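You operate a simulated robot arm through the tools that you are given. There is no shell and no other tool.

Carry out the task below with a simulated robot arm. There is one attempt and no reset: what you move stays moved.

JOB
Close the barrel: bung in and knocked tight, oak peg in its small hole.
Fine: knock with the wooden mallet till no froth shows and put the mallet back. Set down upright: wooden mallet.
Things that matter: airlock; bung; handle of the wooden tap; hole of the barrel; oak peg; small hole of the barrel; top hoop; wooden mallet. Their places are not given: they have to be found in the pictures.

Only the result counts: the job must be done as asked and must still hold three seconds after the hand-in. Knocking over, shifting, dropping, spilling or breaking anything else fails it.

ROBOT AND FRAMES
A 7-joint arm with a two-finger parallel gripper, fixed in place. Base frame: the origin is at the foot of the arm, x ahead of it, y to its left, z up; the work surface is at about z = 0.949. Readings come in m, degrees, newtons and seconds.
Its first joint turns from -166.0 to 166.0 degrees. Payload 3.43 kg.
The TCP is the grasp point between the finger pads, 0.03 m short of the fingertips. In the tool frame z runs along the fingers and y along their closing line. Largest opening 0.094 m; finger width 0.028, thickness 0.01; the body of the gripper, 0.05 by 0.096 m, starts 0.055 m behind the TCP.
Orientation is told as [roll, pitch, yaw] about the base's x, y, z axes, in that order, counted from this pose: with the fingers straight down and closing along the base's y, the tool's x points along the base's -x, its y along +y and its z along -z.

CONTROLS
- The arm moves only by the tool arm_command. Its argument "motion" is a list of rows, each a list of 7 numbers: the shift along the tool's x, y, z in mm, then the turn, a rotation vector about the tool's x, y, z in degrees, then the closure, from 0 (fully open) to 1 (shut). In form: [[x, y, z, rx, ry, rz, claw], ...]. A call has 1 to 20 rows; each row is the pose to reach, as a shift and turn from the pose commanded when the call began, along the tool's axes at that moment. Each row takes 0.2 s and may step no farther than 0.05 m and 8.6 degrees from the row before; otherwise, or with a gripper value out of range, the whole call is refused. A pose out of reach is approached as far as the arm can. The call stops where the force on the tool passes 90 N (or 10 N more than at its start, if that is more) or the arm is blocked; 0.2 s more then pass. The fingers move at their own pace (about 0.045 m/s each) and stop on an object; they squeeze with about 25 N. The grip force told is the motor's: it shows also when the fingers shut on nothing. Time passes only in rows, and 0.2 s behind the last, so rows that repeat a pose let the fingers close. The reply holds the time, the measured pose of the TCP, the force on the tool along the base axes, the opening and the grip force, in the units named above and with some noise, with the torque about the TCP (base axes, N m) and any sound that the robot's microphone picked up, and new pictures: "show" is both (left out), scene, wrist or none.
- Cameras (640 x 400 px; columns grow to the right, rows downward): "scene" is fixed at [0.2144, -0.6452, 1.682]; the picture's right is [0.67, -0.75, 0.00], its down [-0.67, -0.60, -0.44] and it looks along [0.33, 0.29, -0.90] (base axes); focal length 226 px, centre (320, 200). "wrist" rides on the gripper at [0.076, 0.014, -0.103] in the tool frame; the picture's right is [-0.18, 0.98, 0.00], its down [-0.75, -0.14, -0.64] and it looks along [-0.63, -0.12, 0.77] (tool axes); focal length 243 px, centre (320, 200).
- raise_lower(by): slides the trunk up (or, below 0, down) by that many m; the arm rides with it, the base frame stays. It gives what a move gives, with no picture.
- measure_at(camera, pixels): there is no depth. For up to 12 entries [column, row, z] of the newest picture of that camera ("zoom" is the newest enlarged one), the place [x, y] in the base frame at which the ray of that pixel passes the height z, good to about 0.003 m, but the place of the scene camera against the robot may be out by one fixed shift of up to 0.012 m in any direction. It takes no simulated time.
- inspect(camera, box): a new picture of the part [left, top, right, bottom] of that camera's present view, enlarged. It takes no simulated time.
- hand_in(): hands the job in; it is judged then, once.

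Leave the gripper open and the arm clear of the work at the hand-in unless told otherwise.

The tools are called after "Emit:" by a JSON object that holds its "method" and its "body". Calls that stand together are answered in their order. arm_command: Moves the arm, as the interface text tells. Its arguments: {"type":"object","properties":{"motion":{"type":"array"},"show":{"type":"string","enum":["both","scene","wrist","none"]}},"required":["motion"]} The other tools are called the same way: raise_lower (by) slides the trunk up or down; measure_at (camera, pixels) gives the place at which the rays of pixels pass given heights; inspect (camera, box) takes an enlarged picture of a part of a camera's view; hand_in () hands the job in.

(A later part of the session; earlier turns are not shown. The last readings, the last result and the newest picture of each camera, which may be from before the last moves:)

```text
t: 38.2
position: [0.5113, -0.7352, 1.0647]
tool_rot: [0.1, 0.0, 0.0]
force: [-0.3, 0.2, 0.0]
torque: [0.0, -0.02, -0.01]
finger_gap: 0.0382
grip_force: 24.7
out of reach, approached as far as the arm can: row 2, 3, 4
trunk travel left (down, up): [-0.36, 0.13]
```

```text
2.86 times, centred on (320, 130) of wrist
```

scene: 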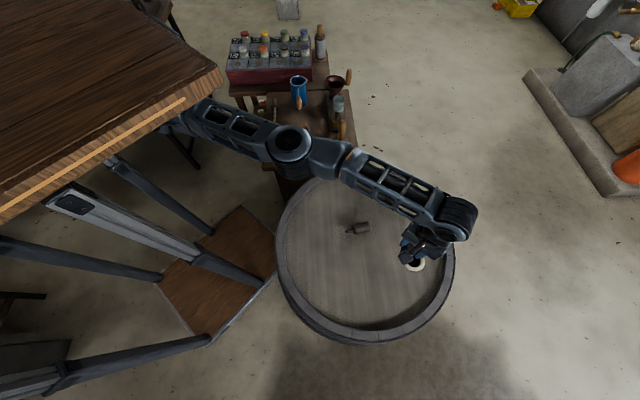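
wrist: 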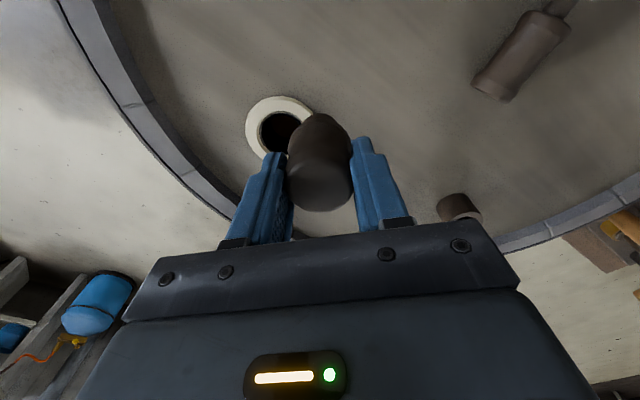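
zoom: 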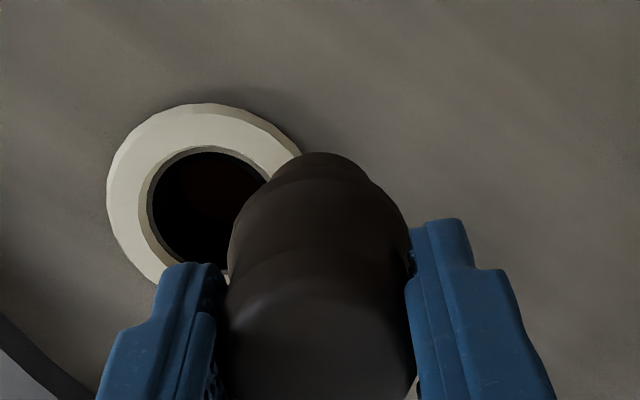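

Still stopped at r≈0.895. I'll test whether turning the wrist in line with the arm (yaw about −50°) frees up reach; the bung is round, so turning does no harm.

Emit:
{"method": "arm_command", "body": {"motion": [[0, 0, 0, 0, 0, 8.5, 1], [0, 0, 0, 0, 0, 17, 1], [0, 0, 0, 0, 0, 25.5, 1], [0, 0, 0, 0, 0, 34, 1], [0, 0, 0, 0, 0, 42.5, 1], [0, 0, 0, 0, 0, 51, 1], [-8, -14, 0, 0, 0, 51, 1], [-13, -38, 0, 0, 0, 51, 1], [-13, -38, 0, 0, 0, 51, 1]], "show": "both"}}

```text
t: 40.2
position: [0.513, -0.7356, 1.0676]
tool_rot: [0.0, 0.0, -51.0]
force: [-0.2, -0.1, -0.3]
torque: [-0.01, -0.02, -0.02]
finger_gap: 0.0381
grip_force: 25.4
out of reach, approached as far as the arm can: row 7, 8, 9
trunk travel left (down, up): [-0.36, 0.13]
```

scene: 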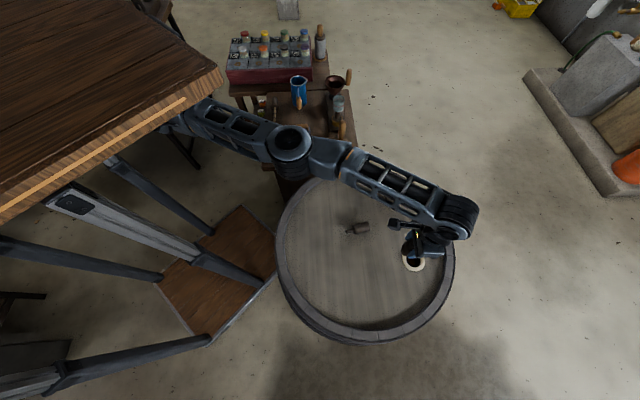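
wrist: 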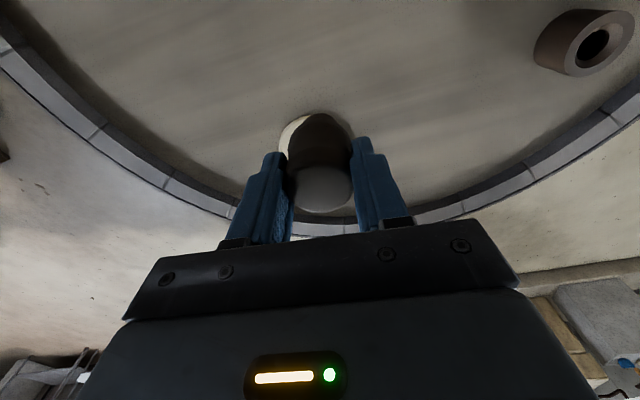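

Yaw made no difference (still r≈0.897). I'll enlarge the scene view to see how the arm is bent.

Emit:
{"method": "inspect", "body": {"camera": "scene", "box": [160, 60, 500, 280]}}

```text
1.82 times, centred on (330, 170) of scene
```

zoom: 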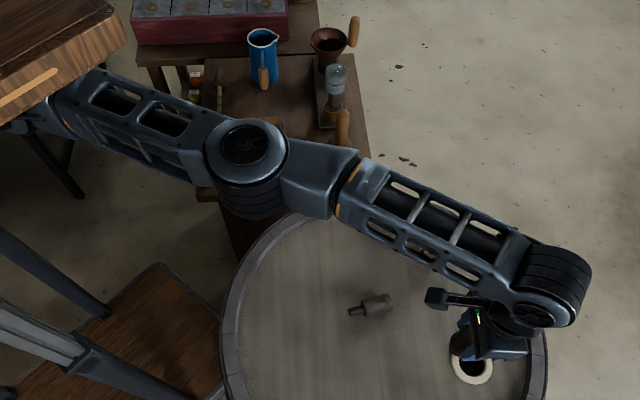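

The arm is practically straight, so with the tool vertical the hole can't be reached. Tilting the tool outward about 25° about its closing axis would fix that, with the bung regripped so it stays upright. I'll set the bung down upright at a clear spot near (0.39,-0.69), lowering gently to TCP z≈1.022.

Emit:
{"method": "arm_command", "body": {"motion": [[28, -17, 0, 0, 0, 1, 1], [56, -33, 0, 0, 0, 2, 1], [85, -50, 0, 0, 0, 4, 1], [113, -67, 0, 0, 0, 5, 1], [113, -67, 15, 0, 0, 5, 1], [113, -67, 30, 0, 0, 5, 1], [113, -67, 40, 0, 0, 5, 1], [113, -67, 43, 0, 0, 5, 1], [113, -67, 43, 0, 0, 5, 1]], "show": "both"}}

```text
t: 42.2
position: [0.3884, -0.6894, 1.0247]
tool_rot: [0.0, 0.0, -56.0]
force: [-0.6, 1.0, -0.9]
torque: [-0.03, -0.05, -0.03]
finger_gap: 0.0383
grip_force: 24.9
trunk travel left (down, up): [-0.36, 0.13]
```

scene: 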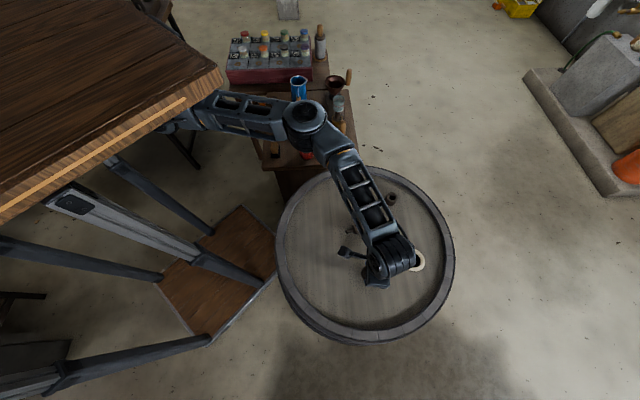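
wrist: 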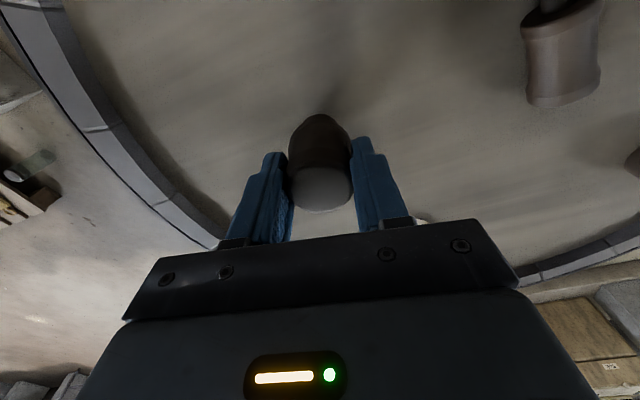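

No contact yet at z=1.0247. Lowering the last few millimetres slowly until the plug touches.

Emit:
{"method": "arm_command", "body": {"motion": [[0, 0, 1, 0, 0, 0, 1], [0, 0, 2, 0, 0, 0, 1], [0, 0, 3, 0, 0, 0, 1], [0, 0, 4, 0, 0, 0, 1], [0, 0, 4, 0, 0, 0, 1]], "show": "none"}}

```text
t: 43.4
position: [0.3888, -0.6906, 1.0216]
tool_rot: [0.1, -0.1, -56.0]
force: [0.3, -0.2, -0.4]
torque: [-0.01, 0.0, -0.02]
finger_gap: 0.038
grip_force: 24.4
trunk travel left (down, up): [-0.36, 0.13]
```

No contact force yet; another 2 mm in half steps.

Emit:
{"method": "arm_command", "body": {"motion": [[0, 0, 0.5, 0, 0, 0, 1], [0, 0, 1, 0, 0, 0, 1], [0, 0, 1.5, 0, 0, 0, 1], [0, 0, 2, 0, 0, 0, 1], [0, 0, 2, 0, 0, 0, 1]], "show": "none"}}

```text
t: 44.6
position: [0.389, -0.6914, 1.0208]
tool_rot: [-0.2, -0.1, -56.0]
force: [1.5, -1.7, 13.6]
torque: [-0.08, -0.17, 0.03]
finger_gap: 0.0382
grip_force: 24.9
trunk travel left (down, up): [-0.36, 0.13]
```

Contact at TCP z≈1.0207 (13.6 N). Opening the fingers and lifting clear straight up.

Emit:
{"method": "arm_command", "body": {"motion": [[0, 0, -1, 0, 0, 0, 0.6], [0, 0, -1, 0, 0, 0, 0.2], [0, 0, -1, 0, 0, 0, 0], [0, 0, -1, 0, 0, 0, 0], [0, 0, -30, 0, 0, 0, 0], [0, 0, -70, 0, 0, 0, 0], [0, 0, -110, 0, 0, 0, 0], [0, 0, -110, 0, 0, 0, 0]], "show": "both"}}

```text
t: 46.4
position: [0.3895, -0.6905, 1.1308]
tool_rot: [0.0, 0.0, -56.0]
force: [0.0, -0.2, 0.4]
torque: [-0.01, 0.01, 0.02]
finger_gap: 0.0938
grip_force: 0.2
trunk travel left (down, up): [-0.36, 0.13]
```

scene: 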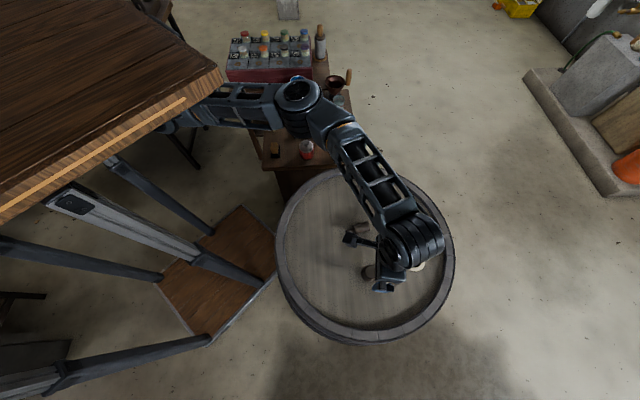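
wrist: 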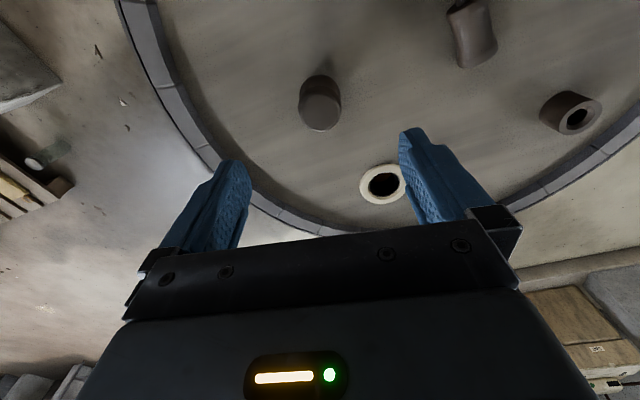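

The bung stands upright at about (0.389,-0.691). Now I'll tilt the tool 25° outward about the closing axis and go down around the knob again, stopping before closing.

Emit:
{"method": "arm_command", "body": {"motion": [[0, 0, 0, 0, -8.3, 0, 0], [2, 0, 0, 0, -16.6, 0, 0], [5, 0, 0, 0, -25, 0, 0], [5, 0, 30, 0, -25, 0, 0], [5, 0, 60, 0, -25, 0, 0], [5, 0, 85, 0, -25, 0, 0], [5, 0, 100, 0, -25, 0, 0], [5, 0, 108, 0, -25, 0, 0], [5, 0, 108, 0, -25, 0, 0]], "show": "both"}}

Emit:
{"method": "inspect", "body": {"camera": "wrist", "box": [200, 60, 440, 240]}}

```text
t: 48.4
position: [0.3864, -0.6866, 1.0204]
tool_rot: [0.0, -25.0, -55.9]
force: [0.3, 0.7, -0.4]
torque: [0.03, -0.01, 0.05]
finger_gap: 0.0942
grip_force: 0.2
trunk travel left (down, up): [-0.36, 0.13]
```

scene: 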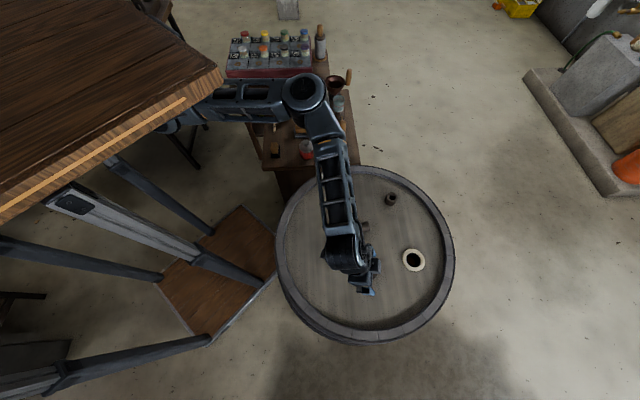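
wrist: 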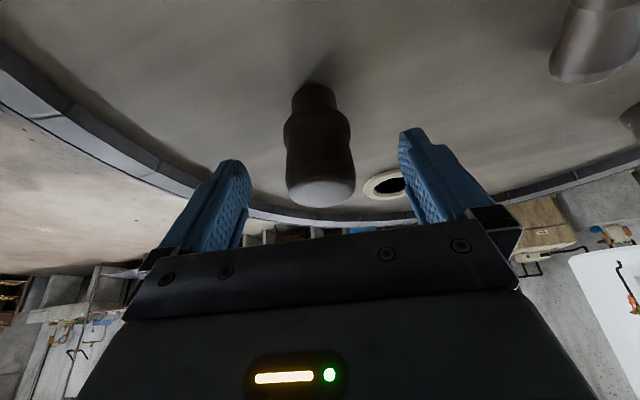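

```text
2.22 times, centred on (320, 150) of wrist
```

zoom: 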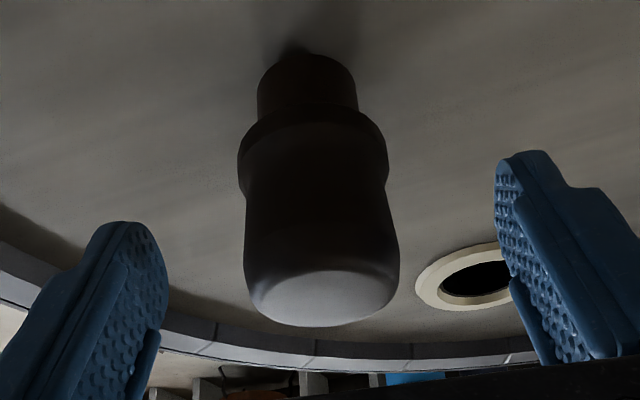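

The bung sits centred between the open fingers, flange clear below them. Closing.

Emit:
{"method": "arm_command", "body": {"motion": [[0, 0, 0, 0, 0, 0, 0.5], [0, 0, 0, 0, 0, 0, 1], [0, 0, 0, 0, 0, 0, 1], [0, 0, 0, 0, 0, 0, 1], [0, 0, 0, 0, 0, 0, 1]], "show": "wrist"}}

Emit:
{"method": "inspect", "body": {"camera": "wrist", "box": [200, 60, 440, 240]}}

```text
t: 49.6
position: [0.3865, -0.6855, 1.0213]
tool_rot: [0.0, -25.0, -55.9]
force: [0.3, 0.3, 1.4]
torque: [0.0, -0.04, -0.01]
finger_gap: 0.0387
grip_force: 24.8
trunk travel left (down, up): [-0.36, 0.13]
```

wrist: 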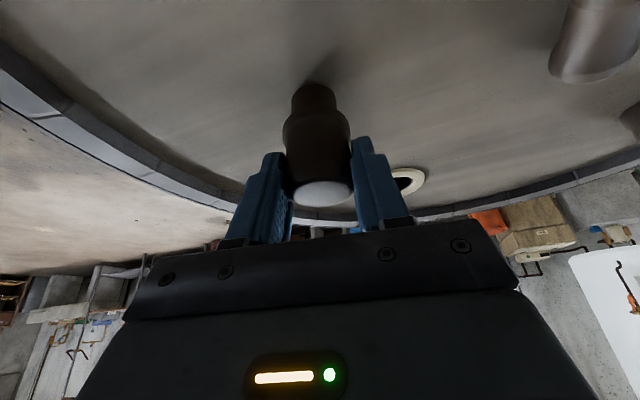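

```text
2.22 times, centred on (320, 150) of wrist
```

zoom: 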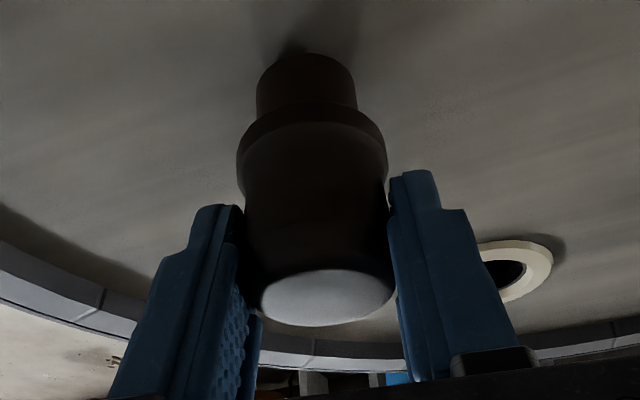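

Gripped (38.7 mm). I'll lift about 54 mm vertically and carry the bung to above the hole.

Emit:
{"method": "arm_command", "body": {"motion": [[-11, 0, -25, 0, 0, 0, 1], [-22.8, 0, -48.9, 0, 0, 0, 1], [-55, 16, -34, 0, 0, 0, 1], [-88, 32, -19, 0, 0, 0, 1], [-121, 48, -4, 0, 0, 0, 1], [-153.6, 64.4, 12.1, 0, 0, 0, 1], [-153.6, 64.4, 12.1, 0, 0, 0, 1]], "show": "both"}}

Emit:
{"method": "inspect", "body": {"camera": "wrist", "box": [200, 40, 440, 220]}}

Emit:
{"method": "inspect", "body": {"camera": "scene", "box": [370, 220, 450, 290]}}

```text
t: 51.2
position: [0.5213, -0.7698, 1.0756]
tool_rot: [-0.2, -25.1, -56.0]
force: [-0.1, -0.7, -0.6]
torque: [-0.03, 0.0, 0.02]
finger_gap: 0.0382
grip_force: 25.1
trunk travel left (down, up): [-0.36, 0.13]
```

scene: 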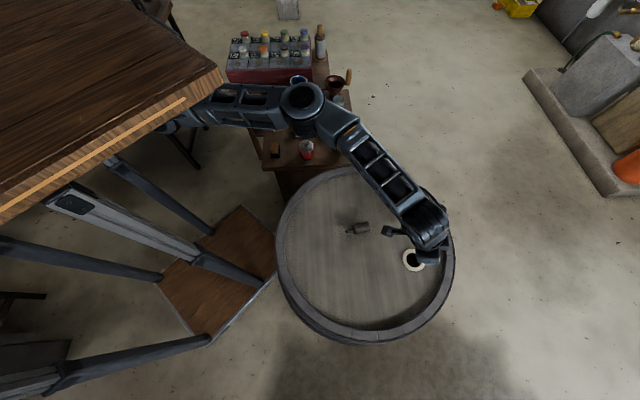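
wrist: 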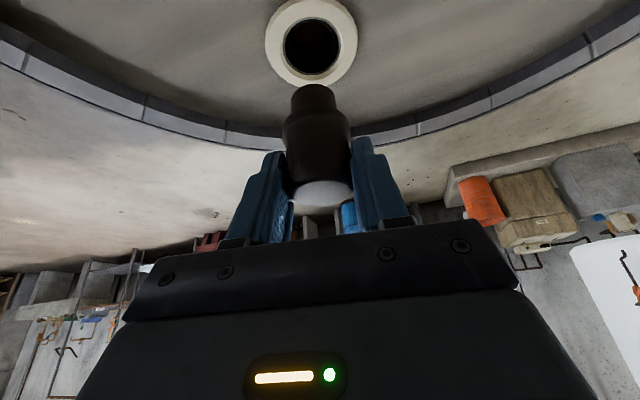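

```text
2.22 times, centred on (320, 130) of wrist
```

zoom: 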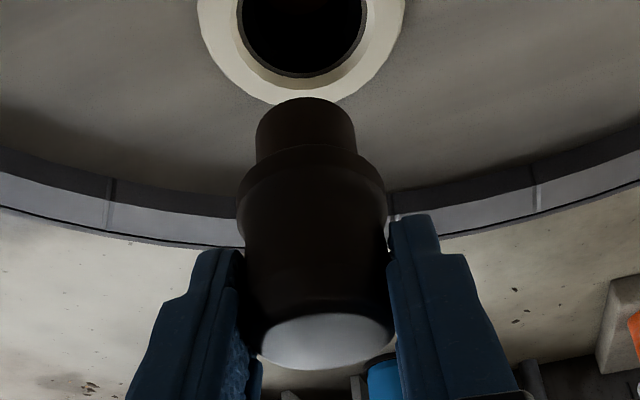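

```text
5.71 times, centred on (410, 255) of scene
```

zoom: 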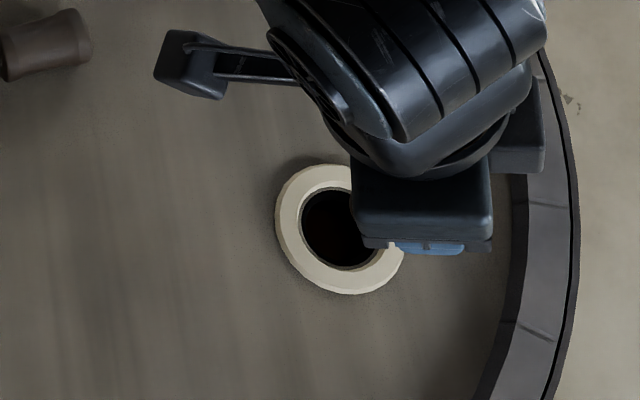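

Now the hole is in plain view at wrist (311,46) with the bung in front of it. I'll measure the ring and compute the exact offset before lowering.

Emit:
{"method": "inspect", "body": {"camera": "wrist", "box": [240, 0, 400, 100]}}

Emit:
{"method": "measure_at", "body": {"camera": "wrist", "pixels": [[312, 46, 0.949], [312, 46, 0.957], [265, 42, 0.957], [358, 42, 0.957], [313, 87, 0.957], [284, 47, 0.955], [340, 47, 0.955], [312, 20, 0.955], [312, 74, 0.955]]}}

```text
4.00 times, centred on (320, 50) of wrist
```

zoom: 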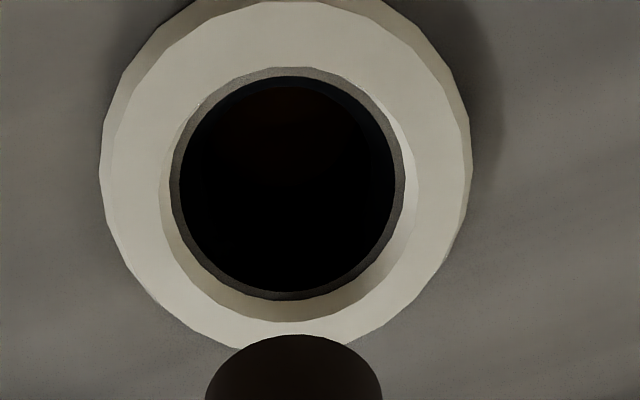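

```text
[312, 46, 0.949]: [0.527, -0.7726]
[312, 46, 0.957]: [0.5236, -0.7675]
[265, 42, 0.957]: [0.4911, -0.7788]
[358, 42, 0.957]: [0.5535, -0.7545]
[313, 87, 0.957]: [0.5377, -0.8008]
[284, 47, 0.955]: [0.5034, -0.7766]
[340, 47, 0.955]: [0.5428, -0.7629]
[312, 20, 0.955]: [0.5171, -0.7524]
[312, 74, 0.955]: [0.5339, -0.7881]
```

Measured with the same camera, the hole centre is near (0.5245,-0.771) and the bung axis near (0.526,-0.776), so the bung is about 4–5 mm too far out. I'll shift it inward 4.5 mm and lower 38 mm so the plug hovers just above the ring, then look again.

Emit:
{"method": "arm_command", "body": {"motion": [[7, 0, 11, 0, 0, 0, 1], [14, 0, 22, 0, 0, 0, 1], [20.1, 0, 32.5, 0, 0, 0, 1], [20.1, 0, 32.5, 0, 0, 0, 1]], "show": "both"}}

Emit:
{"method": "inspect", "body": {"camera": "wrist", "box": [240, 20, 400, 120]}}

Emit:
{"method": "inspect", "body": {"camera": "scene", "box": [380, 230, 450, 280]}}

```text
t: 52.2
position: [0.5186, -0.7667, 1.0383]
tool_rot: [0.0, -25.0, -55.9]
force: [-0.6, 0.6, -0.2]
torque: [0.01, 0.0, 0.01]
finger_gap: 0.0384
grip_force: 24.7
trunk travel left (down, up): [-0.36, 0.13]
```

scene: 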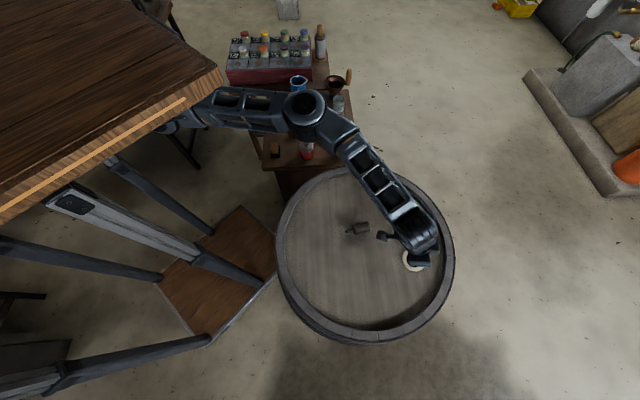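
wrist: 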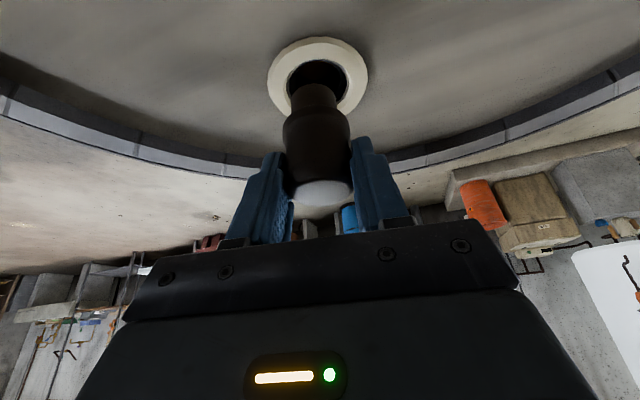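

```text
4.00 times, centred on (320, 70) of wrist
```

zoom: 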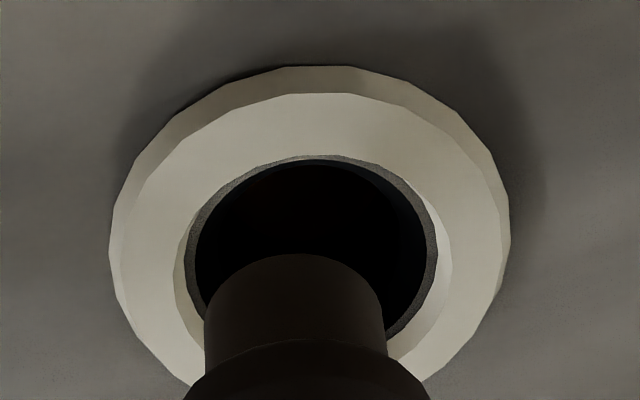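

```text
8.00 times, centred on (415, 255) of scene
```

zoom: 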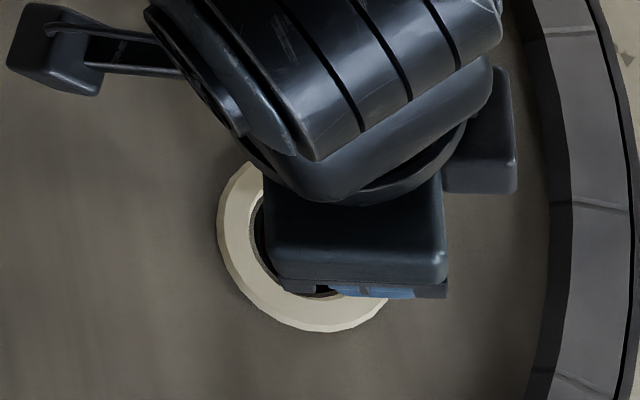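

The plug now hovers right over the opening. Compared with the hole's rim, the bung needs about 3 mm along +tool y and 1 mm inward; I'll make that shift while lowering 10 mm and check again.

Emit:
{"method": "arm_command", "body": {"motion": [[1.5, 3.3, 1, 0, 0, 0, 1], [5.1, 3.3, 8.7, 0, 0, 0, 1], [5.1, 3.3, 8.7, 0, 0, 0, 1]], "show": "wrist"}}

Emit:
{"method": "inspect", "body": {"camera": "wrist", "box": [240, 30, 400, 130]}}

```text
t: 53.0
position: [0.5193, -0.7638, 1.0276]
tool_rot: [0.0, -25.0, -56.0]
force: [-0.3, -0.6, -1.1]
torque: [-0.01, 0.01, -0.02]
finger_gap: 0.0383
grip_force: 24.9
trunk travel left (down, up): [-0.36, 0.13]
```

wrist: 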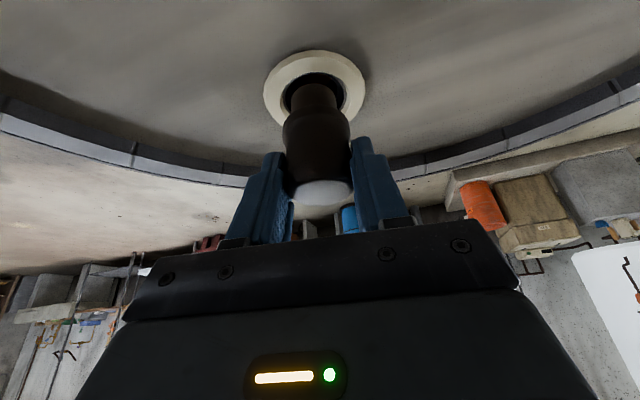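

```text
4.00 times, centred on (320, 80) of wrist
```

zoom: 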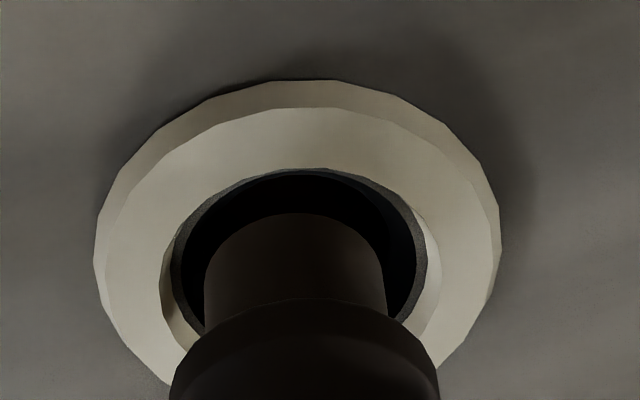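

The plug is nicely centred: even gaps to the rim on both sides. Lowering another 18 mm in 4–5 mm steps, watching the force.

Emit:
{"method": "arm_command", "body": {"motion": [[2.1, 0, 4.5, 0, 0, 0, 1], [4.2, 0, 9.1, 0, 0, 0, 1], [6, 0, 12.7, 0, 0, 0, 1], [7.6, 0, 16.3, 0, 0, 0, 1], [7.6, 0, 16.3, 0, 0, 0, 1]], "show": "wrist"}}

Emit:
{"method": "inspect", "body": {"camera": "wrist", "box": [240, 50, 400, 150]}}

```text
t: 54.2
position: [0.5212, -0.7644, 1.014]
tool_rot: [-0.2, -25.6, -55.9]
force: [8.8, -13.0, 35.4]
torque: [-0.7, -0.39, 0.0]
finger_gap: 0.0386
grip_force: 25.0
trunk travel left (down, up): [-0.36, 0.13]
```

wrist: 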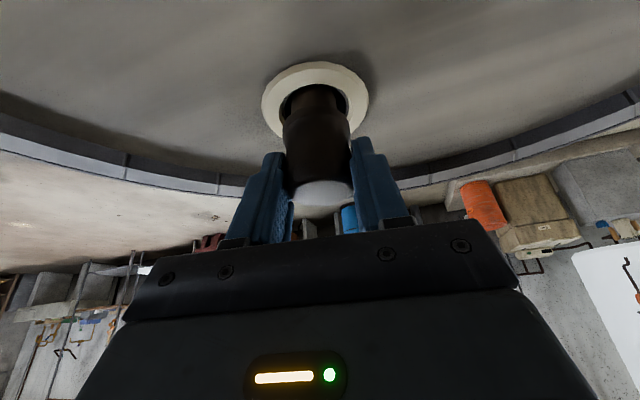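

```text
4.00 times, centred on (320, 100) of wrist
```

zoom: 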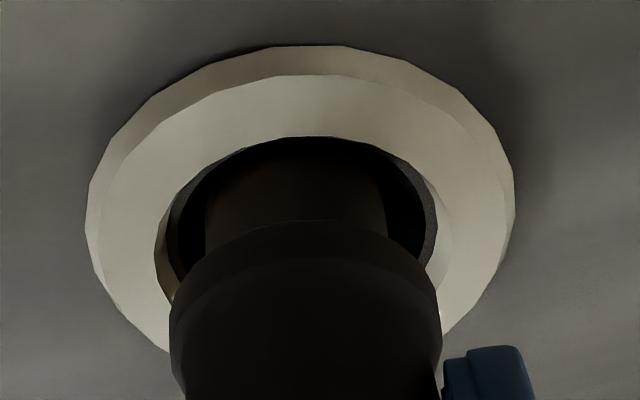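

The plug met something at TCP z≈1.014: 35 N up, with about 16 N pushing outward and none sideways. So there is a narrower seat below and the bung must go a few mm farther out. I'll lift 5 mm, shift 3 mm outward and lower again.

Emit:
{"method": "arm_command", "body": {"motion": [[-2.1, 0, -4.5, 0, 0, 0, 1], [-4.8, 0, -3.2, 0, 0, 0, 1], [-4.0, 0, -1.4, 0, 0, 0, 1], [-3.1, 0, 0.4, 0, 0, 0, 1], [-3.1, 0, 0.4, 0, 0, 0, 1]], "show": "wrist"}}

Emit:
{"method": "inspect", "body": {"camera": "wrist", "box": [240, 50, 400, 150]}}

```text
t: 55.4
position: [0.521, -0.7656, 1.0097]
tool_rot: [0.0, -24.7, -56.0]
force: [1.4, -1.1, -0.9]
torque: [0.0, -0.08, 0.03]
finger_gap: 0.0384
grip_force: 25.1
trunk travel left (down, up): [-0.36, 0.13]
```

wrist: 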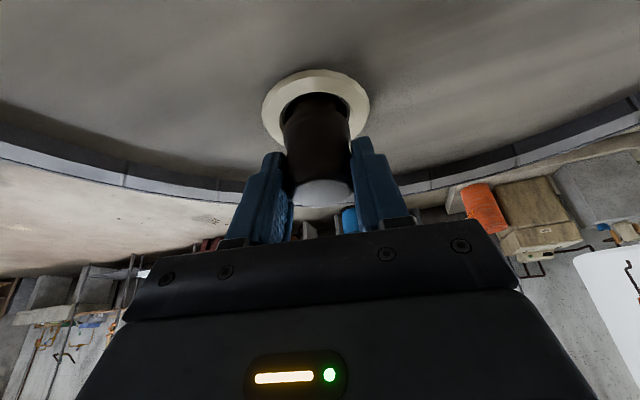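

```text
4.00 times, centred on (320, 100) of wrist
```

zoom: 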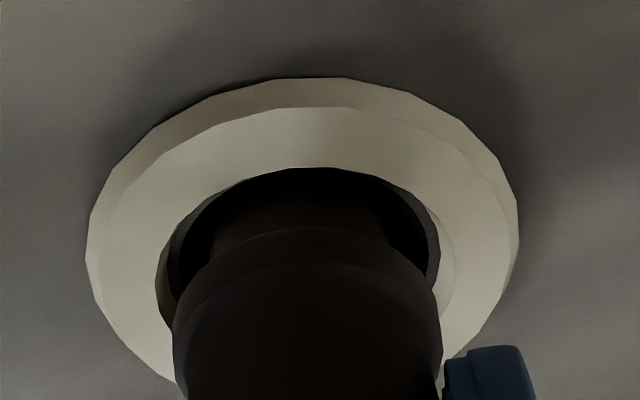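

Now at z=1.0097 with no force, so it slipped in. Lowering on in 2 mm steps.

Emit:
{"method": "arm_command", "body": {"motion": [[0.85, 0, 1.8, 0, 0, 0, 1], [1.7, 0, 3.6, 0, 0, 0, 1], [2.5, 0, 5.4, 0, 0, 0, 1], [3.4, 0, 7.25, 0, 0, 0, 1], [3.4, 0, 7.25, 0, 0, 0, 1]], "show": "wrist"}}

Emit:
{"method": "inspect", "body": {"camera": "wrist", "box": [240, 60, 400, 160]}}

```text
t: 56.6
position: [0.5214, -0.7672, 1.0027]
tool_rot: [0.1, -25.0, -56.1]
force: [-0.1, 0.2, -0.8]
torque: [0.01, 0.02, -0.03]
finger_gap: 0.0383
grip_force: 25.0
trunk travel left (down, up): [-0.36, 0.13]
```

wrist: 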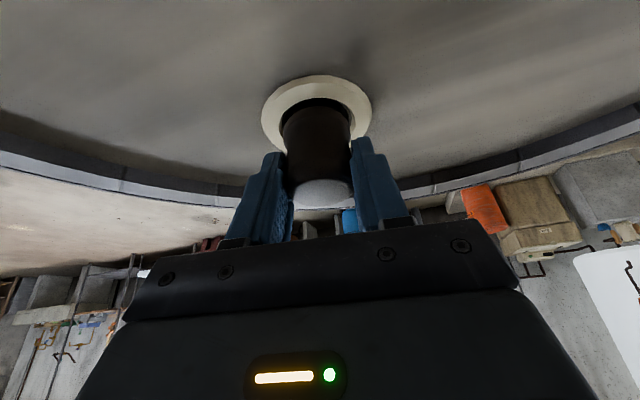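

```text
4.00 times, centred on (320, 110) of wrist
```

zoom: 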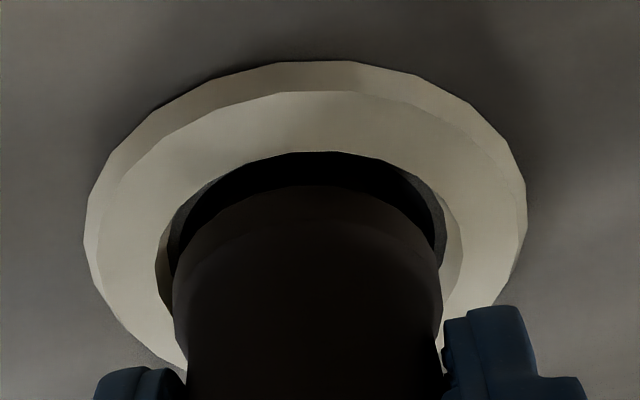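

Still free at z=1.0027; the flange is just entering the opening and the fingertips are about 10 mm above the ring. Lowering 6 mm more in small steps.

Emit:
{"method": "arm_command", "body": {"motion": [[0.65, 0, 1.35, 0, 0, 0, 1], [1.25, 0, 2.7, 0, 0, 0, 1], [1.9, 0, 4.1, 0, 0, 0, 1], [2.5, 0, 5.4, 0, 0, 0, 1], [2.5, 0, 5.4, 0, 0, 0, 1]], "show": "wrist"}}

Emit:
{"method": "inspect", "body": {"camera": "wrist", "box": [240, 60, 400, 160]}}

```text
t: 57.8
position: [0.5204, -0.7647, 0.996]
tool_rot: [0.0, -25.1, -55.9]
force: [0.3, -0.7, 0.4]
torque: [-0.03, -0.01, 0.01]
finger_gap: 0.0385
grip_force: 24.5
trunk travel left (down, up): [-0.36, 0.13]
```

wrist: 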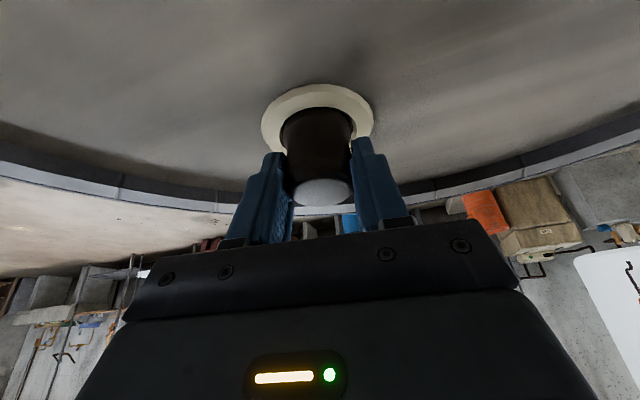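

```text
4.00 times, centred on (320, 110) of wrist
```

zoom: 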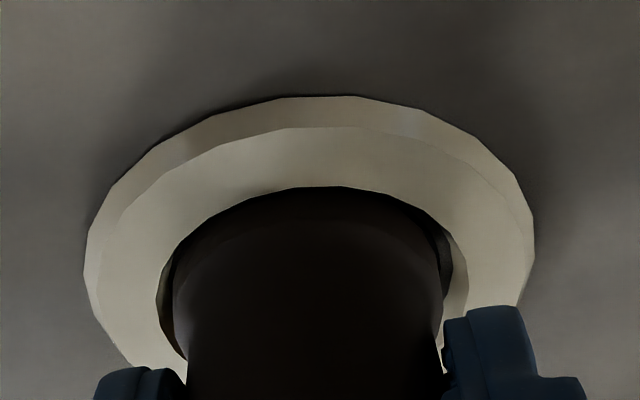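

Still no resistance at z=0.996. By my reckoning the flange's underside is now level with the barrel head (0.949). I'll go down 3 mm in 1 mm steps and watch for contact, keeping a firm grip so the bung can't drop.

Emit:
{"method": "arm_command", "body": {"motion": [[0.42, 0, 0.9, 0, 0, 0, 1], [0.85, 0, 1.8, 0, 0, 0, 1], [1.27, 0, 2.7, 0, 0, 0, 1], [1.27, 0, 2.7, 0, 0, 0, 1]], "show": "wrist"}}

Emit:
{"method": "inspect", "body": {"camera": "wrist", "box": [240, 70, 400, 170]}}

```text
t: 58.8
position: [0.5214, -0.7664, 0.9945]
tool_rot: [-0.2, -25.1, -55.9]
force: [0.8, 0.9, 6.9]
torque: [0.13, 0.02, 0.03]
finger_gap: 0.0384
grip_force: 25.3
trunk travel left (down, up): [-0.36, 0.13]
```

wrist: 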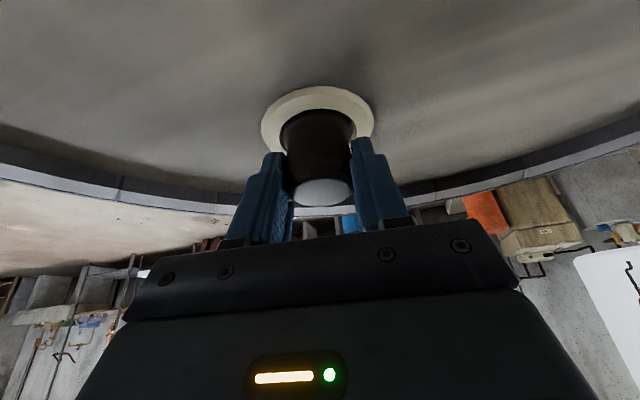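

```text
4.00 times, centred on (320, 120) of wrist
```

zoom: 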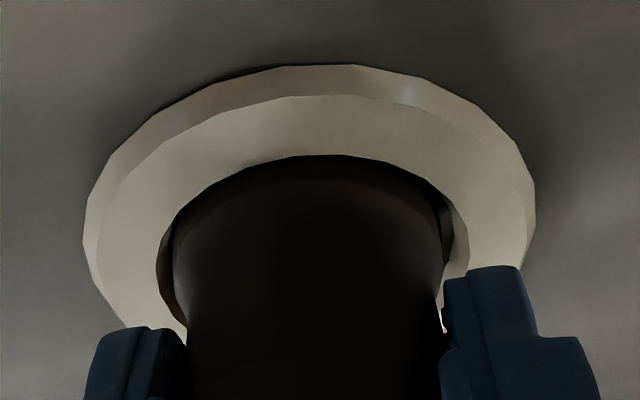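

A light contact: 6.9 N upward at z=0.9945, level. Pressing 2 mm more to see whether it is a firm, even seat.

Emit:
{"method": "arm_command", "body": {"motion": [[0.42, 0, 0.9, 0, 0, 0, 1], [0.85, 0, 1.8, 0, 0, 0, 1], [0.85, 0, 1.8, 0, 0, 0, 1]], "show": "wrist"}}

Emit:
{"method": "inspect", "body": {"camera": "wrist", "box": [220, 70, 420, 210]}}

```text
t: 59.6
position: [0.5218, -0.7667, 0.9954]
tool_rot: [-0.1, -25.2, -55.9]
force: [0.6, 1.0, 27.2]
torque: [0.31, 0.12, 0.02]
finger_gap: 0.038
grip_force: 25.2
trunk travel left (down, up): [-0.36, 0.13]
```

wrist: 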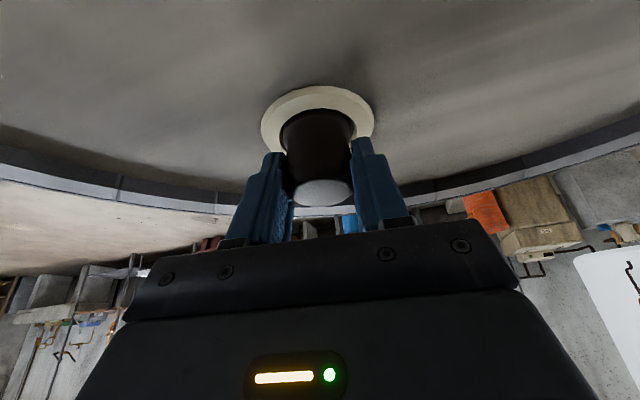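

```text
2.86 times, centred on (320, 140) of wrist
```

zoom: 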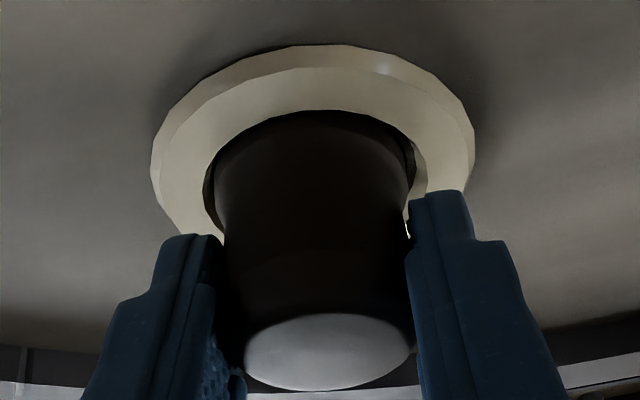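

27 N straight up with the height unchanged; the torque says the contact is on the bung's inward flange edge. I'll lift 2 mm, shift 1.5 mm outward and press again to see if it settles deeper.

Emit:
{"method": "arm_command", "body": {"motion": [[-0.85, 0, -1.8, 0, 0, 0, 1], [-1.7, 0, -3.6, 0, 0, 0, 1], [-3.05, 0, -3.0, 0, 0, 0, 1], [-2.2, 0, -1.2, 0, 0, 0, 1], [-1.35, 0, 0.6, 0, 0, 0, 1], [-1.35, 0, 0.6, 0, 0, 0, 1]], "show": "wrist"}}

Emit:
{"method": "inspect", "body": {"camera": "wrist", "box": [220, 70, 420, 210]}}

```text
t: 61.0
position: [0.5214, -0.7679, 0.9938]
tool_rot: [-0.2, -25.2, -55.8]
force: [0.9, 1.9, 25.9]
torque: [0.33, 0.17, 0.01]
finger_gap: 0.0384
grip_force: 24.9
trunk travel left (down, up): [-0.36, 0.13]
```

wrist: 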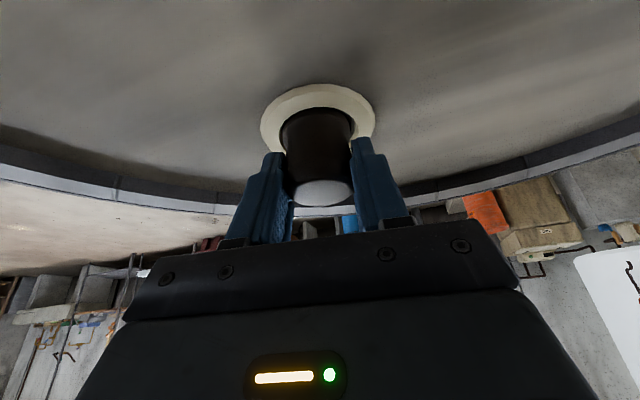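

```text
2.86 times, centred on (320, 140) of wrist
```

zoom: 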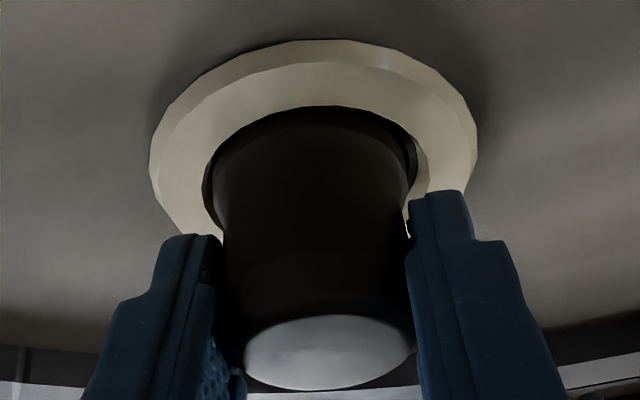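

Same height (0.994) again with a straight 26 N, so this is the seat for hand-placing. I'll ease off the pressure and open the fingers.

Emit:
{"method": "arm_command", "body": {"motion": [[-0.85, 0, -1.8, 0, 0, 0, 1], [-1.27, 0, -2.7, 0, 0, 0, 1], [-1.27, 0, -2.7, 0, 0, 0, 0.7], [-1.27, 0, -2.7, 0, 0, 0, 0.5], [-1.27, 0, -2.7, 0, 0, 0, 0.4], [-1.27, 0, -2.7, 0, 0, 0, 0.4]], "show": "wrist"}}

Emit:
{"method": "inspect", "body": {"camera": "wrist", "box": [220, 70, 420, 210]}}

```text
t: 62.4
position: [0.5216, -0.7674, 0.9944]
tool_rot: [0.1, -25.0, -56.0]
force: [0.5, -0.1, -0.9]
torque: [-0.01, 0.05, 0.0]
finger_gap: 0.0566
grip_force: 0.1
trunk travel left (down, up): [-0.36, 0.13]
```

wrist: 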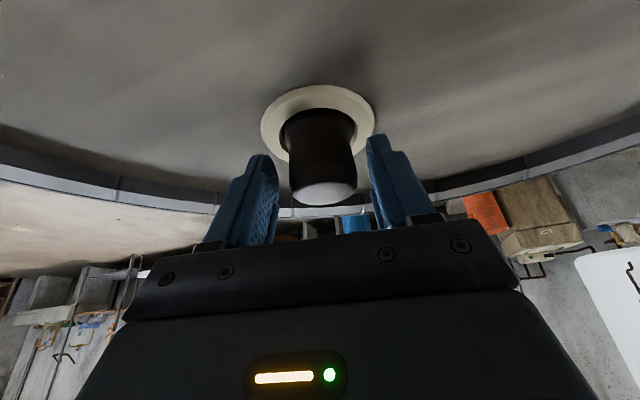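

```text
2.86 times, centred on (320, 140) of wrist
```

zoom: 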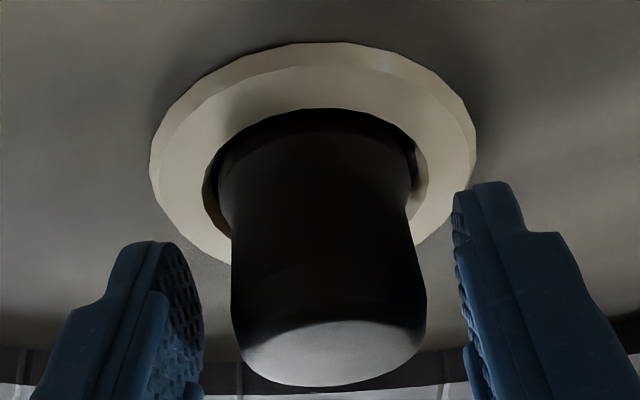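

The bung stays put in the hole. Lifting the fingers straight up by 110 mm and opening fully.

Emit:
{"method": "arm_command", "body": {"motion": [[-8.5, 0, -18.1, 0, 0, 0, 0.4], [-21.1, 0, -45.3, 0, 0, 0, 0.4], [-38, 0, -81.6, 0, 0, 0, 0.2], [-46.5, 0, -99.7, 0, 0, 0, 0], [-46.5, 0, -99.7, 0, 0, 0, 0]], "show": "both"}}

Emit:
{"method": "inspect", "body": {"camera": "wrist", "box": [240, 0, 400, 100]}}

Emit:
{"method": "inspect", "body": {"camera": "scene", "box": [370, 220, 450, 290]}}

```text
t: 63.6
position: [0.5223, -0.7674, 1.1042]
tool_rot: [0.0, -24.9, -55.9]
force: [-0.7, 0.0, -1.0]
torque: [-0.02, -0.01, 0.01]
finger_gap: 0.0943
grip_force: 0.1
trunk travel left (down, up): [-0.36, 0.13]
```

scene: 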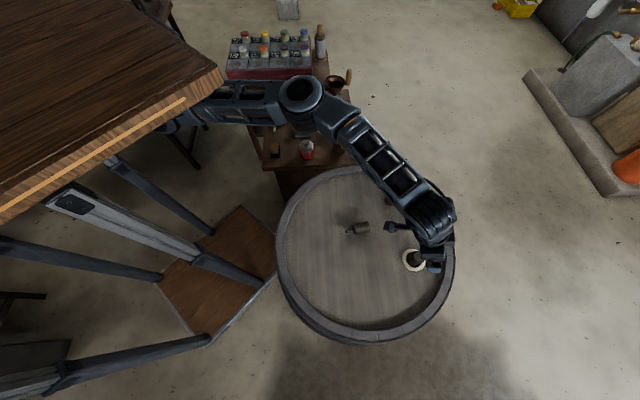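
wrist: 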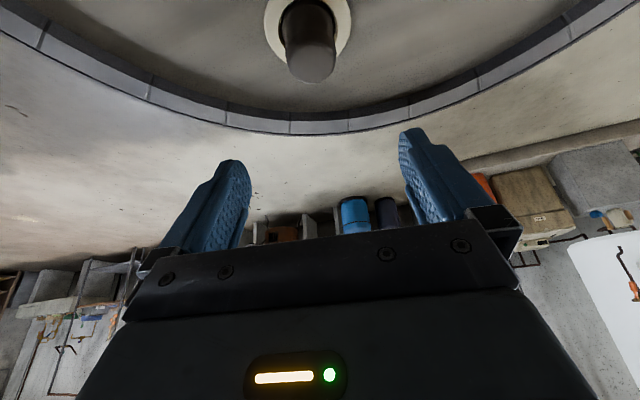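

```text
4.00 times, centred on (320, 50) of wrist
```

zoom: 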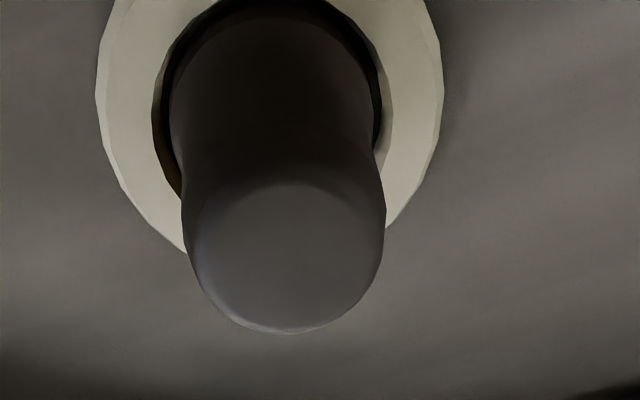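

```text
5.71 times, centred on (410, 255) of scene
```

zoom: 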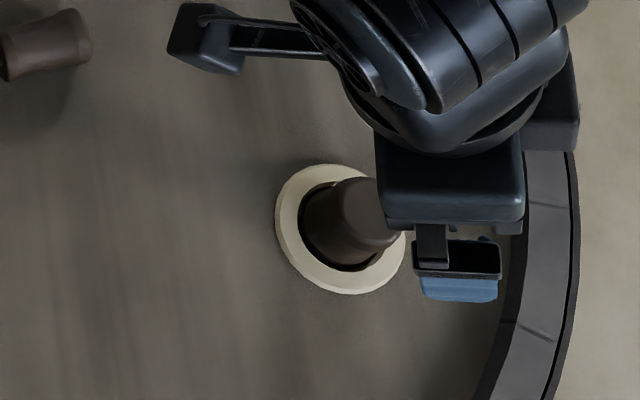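

The bung now sits in the collar, standing proud by about 45 mm, ready to be knocked. Next is the mallet: I'll travel up and over towards the tool table, turning the tool's heading to match and keeping the outward tilt.

Emit:
{"method": "arm_command", "body": {"motion": [[14.5, 35.3, -17.4, -1.73, 0, -3.72, 0], [29, 70.6, -34.7, -3.46, 0, -7.44, 0], [43.4, 106, -52.1, -5.2, 0, -11.2, 0], [57.9, 141.3, -69.4, -6.9, 0, -14.9, 0], [72.4, 176.6, -86.8, -8.65, 0, -18.6, 0], [86.9, 211.9, -104.1, -10.4, 0, -22.3, 0], [101.4, 247.2, -121.5, -12.1, 0, -26, 0], [115.8, 282.6, -138.8, -13.8, 0, -29.8, 0], [130.3, 317.9, -156.2, -15.6, 0, -33.5, 0], [144.8, 353.2, -173.5, -17.3, 0, -37.2, 0], [144.8, 353.2, -173.5, -17.3, 0, -37.2, 0]], "show": "both"}}

```text
t: 66.0
position: [0.7009, -0.4, 1.2009]
tool_rot: [-0.1, -25.0, -14.8]
force: [-0.1, -0.3, 0.1]
torque: [0.01, 0.03, 0.02]
finger_gap: 0.0941
grip_force: 0.1
trunk travel left (down, up): [-0.36, 0.13]
```

scene: 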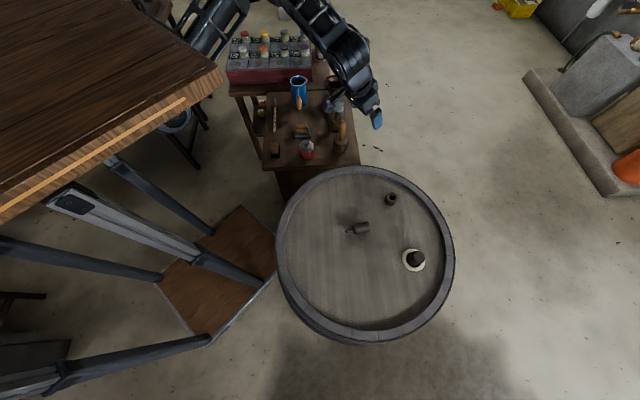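
wrist: 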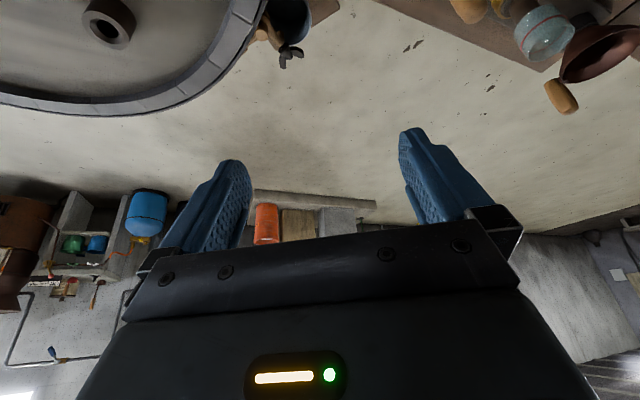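

The scene view is clear of the arm now. I'll enlarge the bung and the mallet area.

Emit:
{"method": "inspect", "body": {"camera": "scene", "box": [370, 230, 450, 280]}}

Emit:
{"method": "inspect", "body": {"camera": "scene", "box": [290, 80, 370, 170]}}

Emit:
{"method": "inspect", "body": {"camera": "wrist", "box": [400, 0, 640, 150]}}

```text
8.00 times, centred on (410, 255) of scene
```

zoom: 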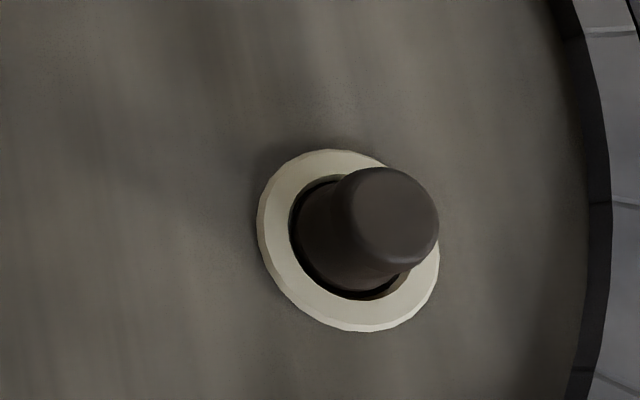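

```text
4.44 times, centred on (330, 125) of scene
```

zoom: 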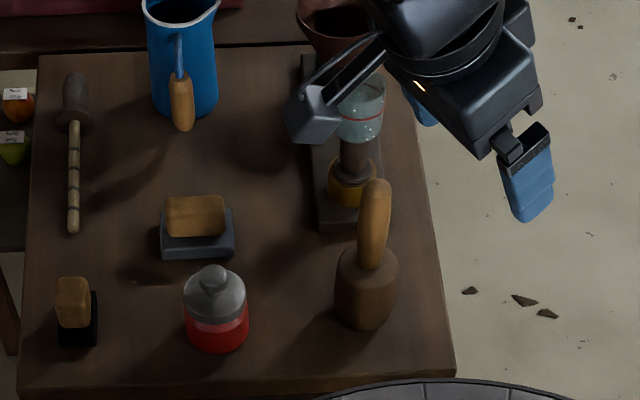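

```text
2.67 times, centred on (520, 75) of wrist
```

zoom: 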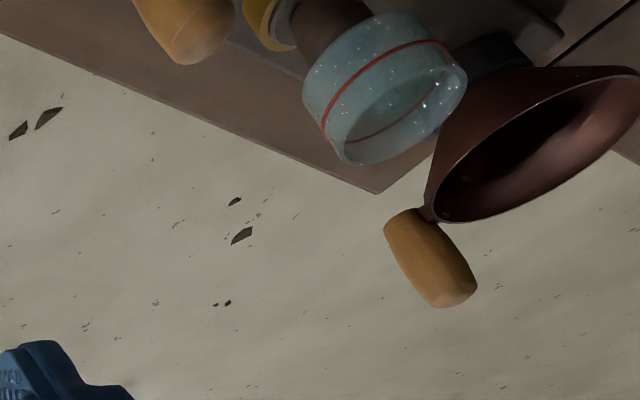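

The mallet stands clear of its neighbours: canister about 15 cm to the side and airlock about 16 cm behind. I'll move to a viewing pose on the robot's side of it, tilt 30°, at z≈1.03, well above everything there.

Emit:
{"method": "arm_command", "body": {"motion": [[13.9, 33.1, 25, 0, -0.8, 0, 0], [27.7, 66.2, 50, 0, -1.7, 0, 0], [41.6, 99.3, 75, 0, -2.5, 0, 0], [55.4, 132.3, 100, 0, -3.3, 0, 0], [69.3, 165.4, 125, 0, -4.2, 0, 0], [83.1, 198.5, 150, 0, -5, 0, 0], [83.1, 198.5, 150, 0, -5, 0, 0]], "show": "both"}}

Emit:
{"method": "inspect", "body": {"camera": "wrist", "box": [220, 0, 440, 140]}}

```text
t: 67.6
position: [0.7332, -0.2157, 1.0301]
tool_rot: [0.0, -30.0, -16.6]
force: [0.0, -1.3, -0.3]
torque: [0.0, -0.02, 0.02]
finger_gap: 0.0938
grip_force: 0.1
trunk travel left (down, up): [-0.36, 0.13]
```

scene: 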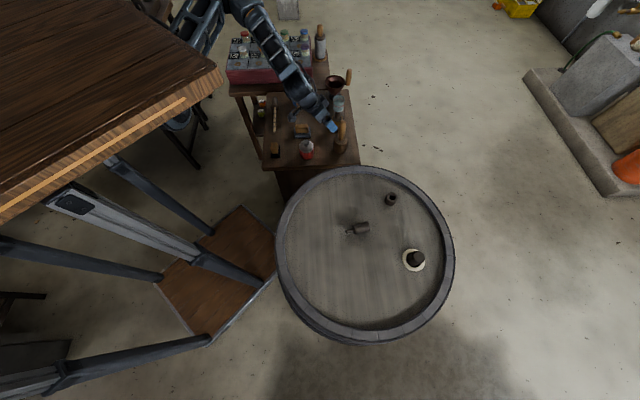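
wrist: 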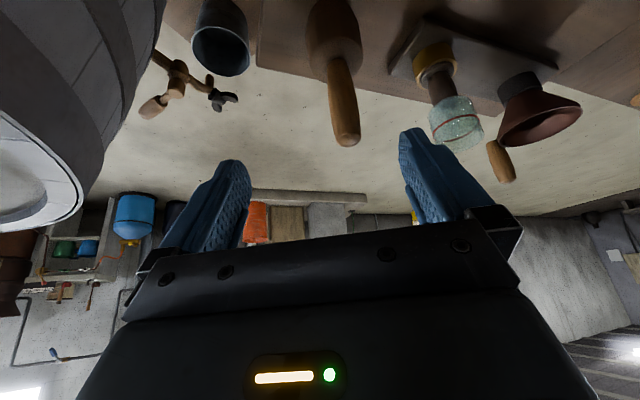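

```text
2.86 times, centred on (330, 70) of wrist
```

zoom: 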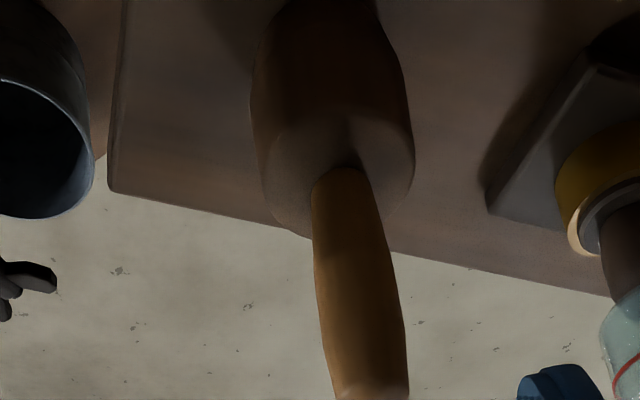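

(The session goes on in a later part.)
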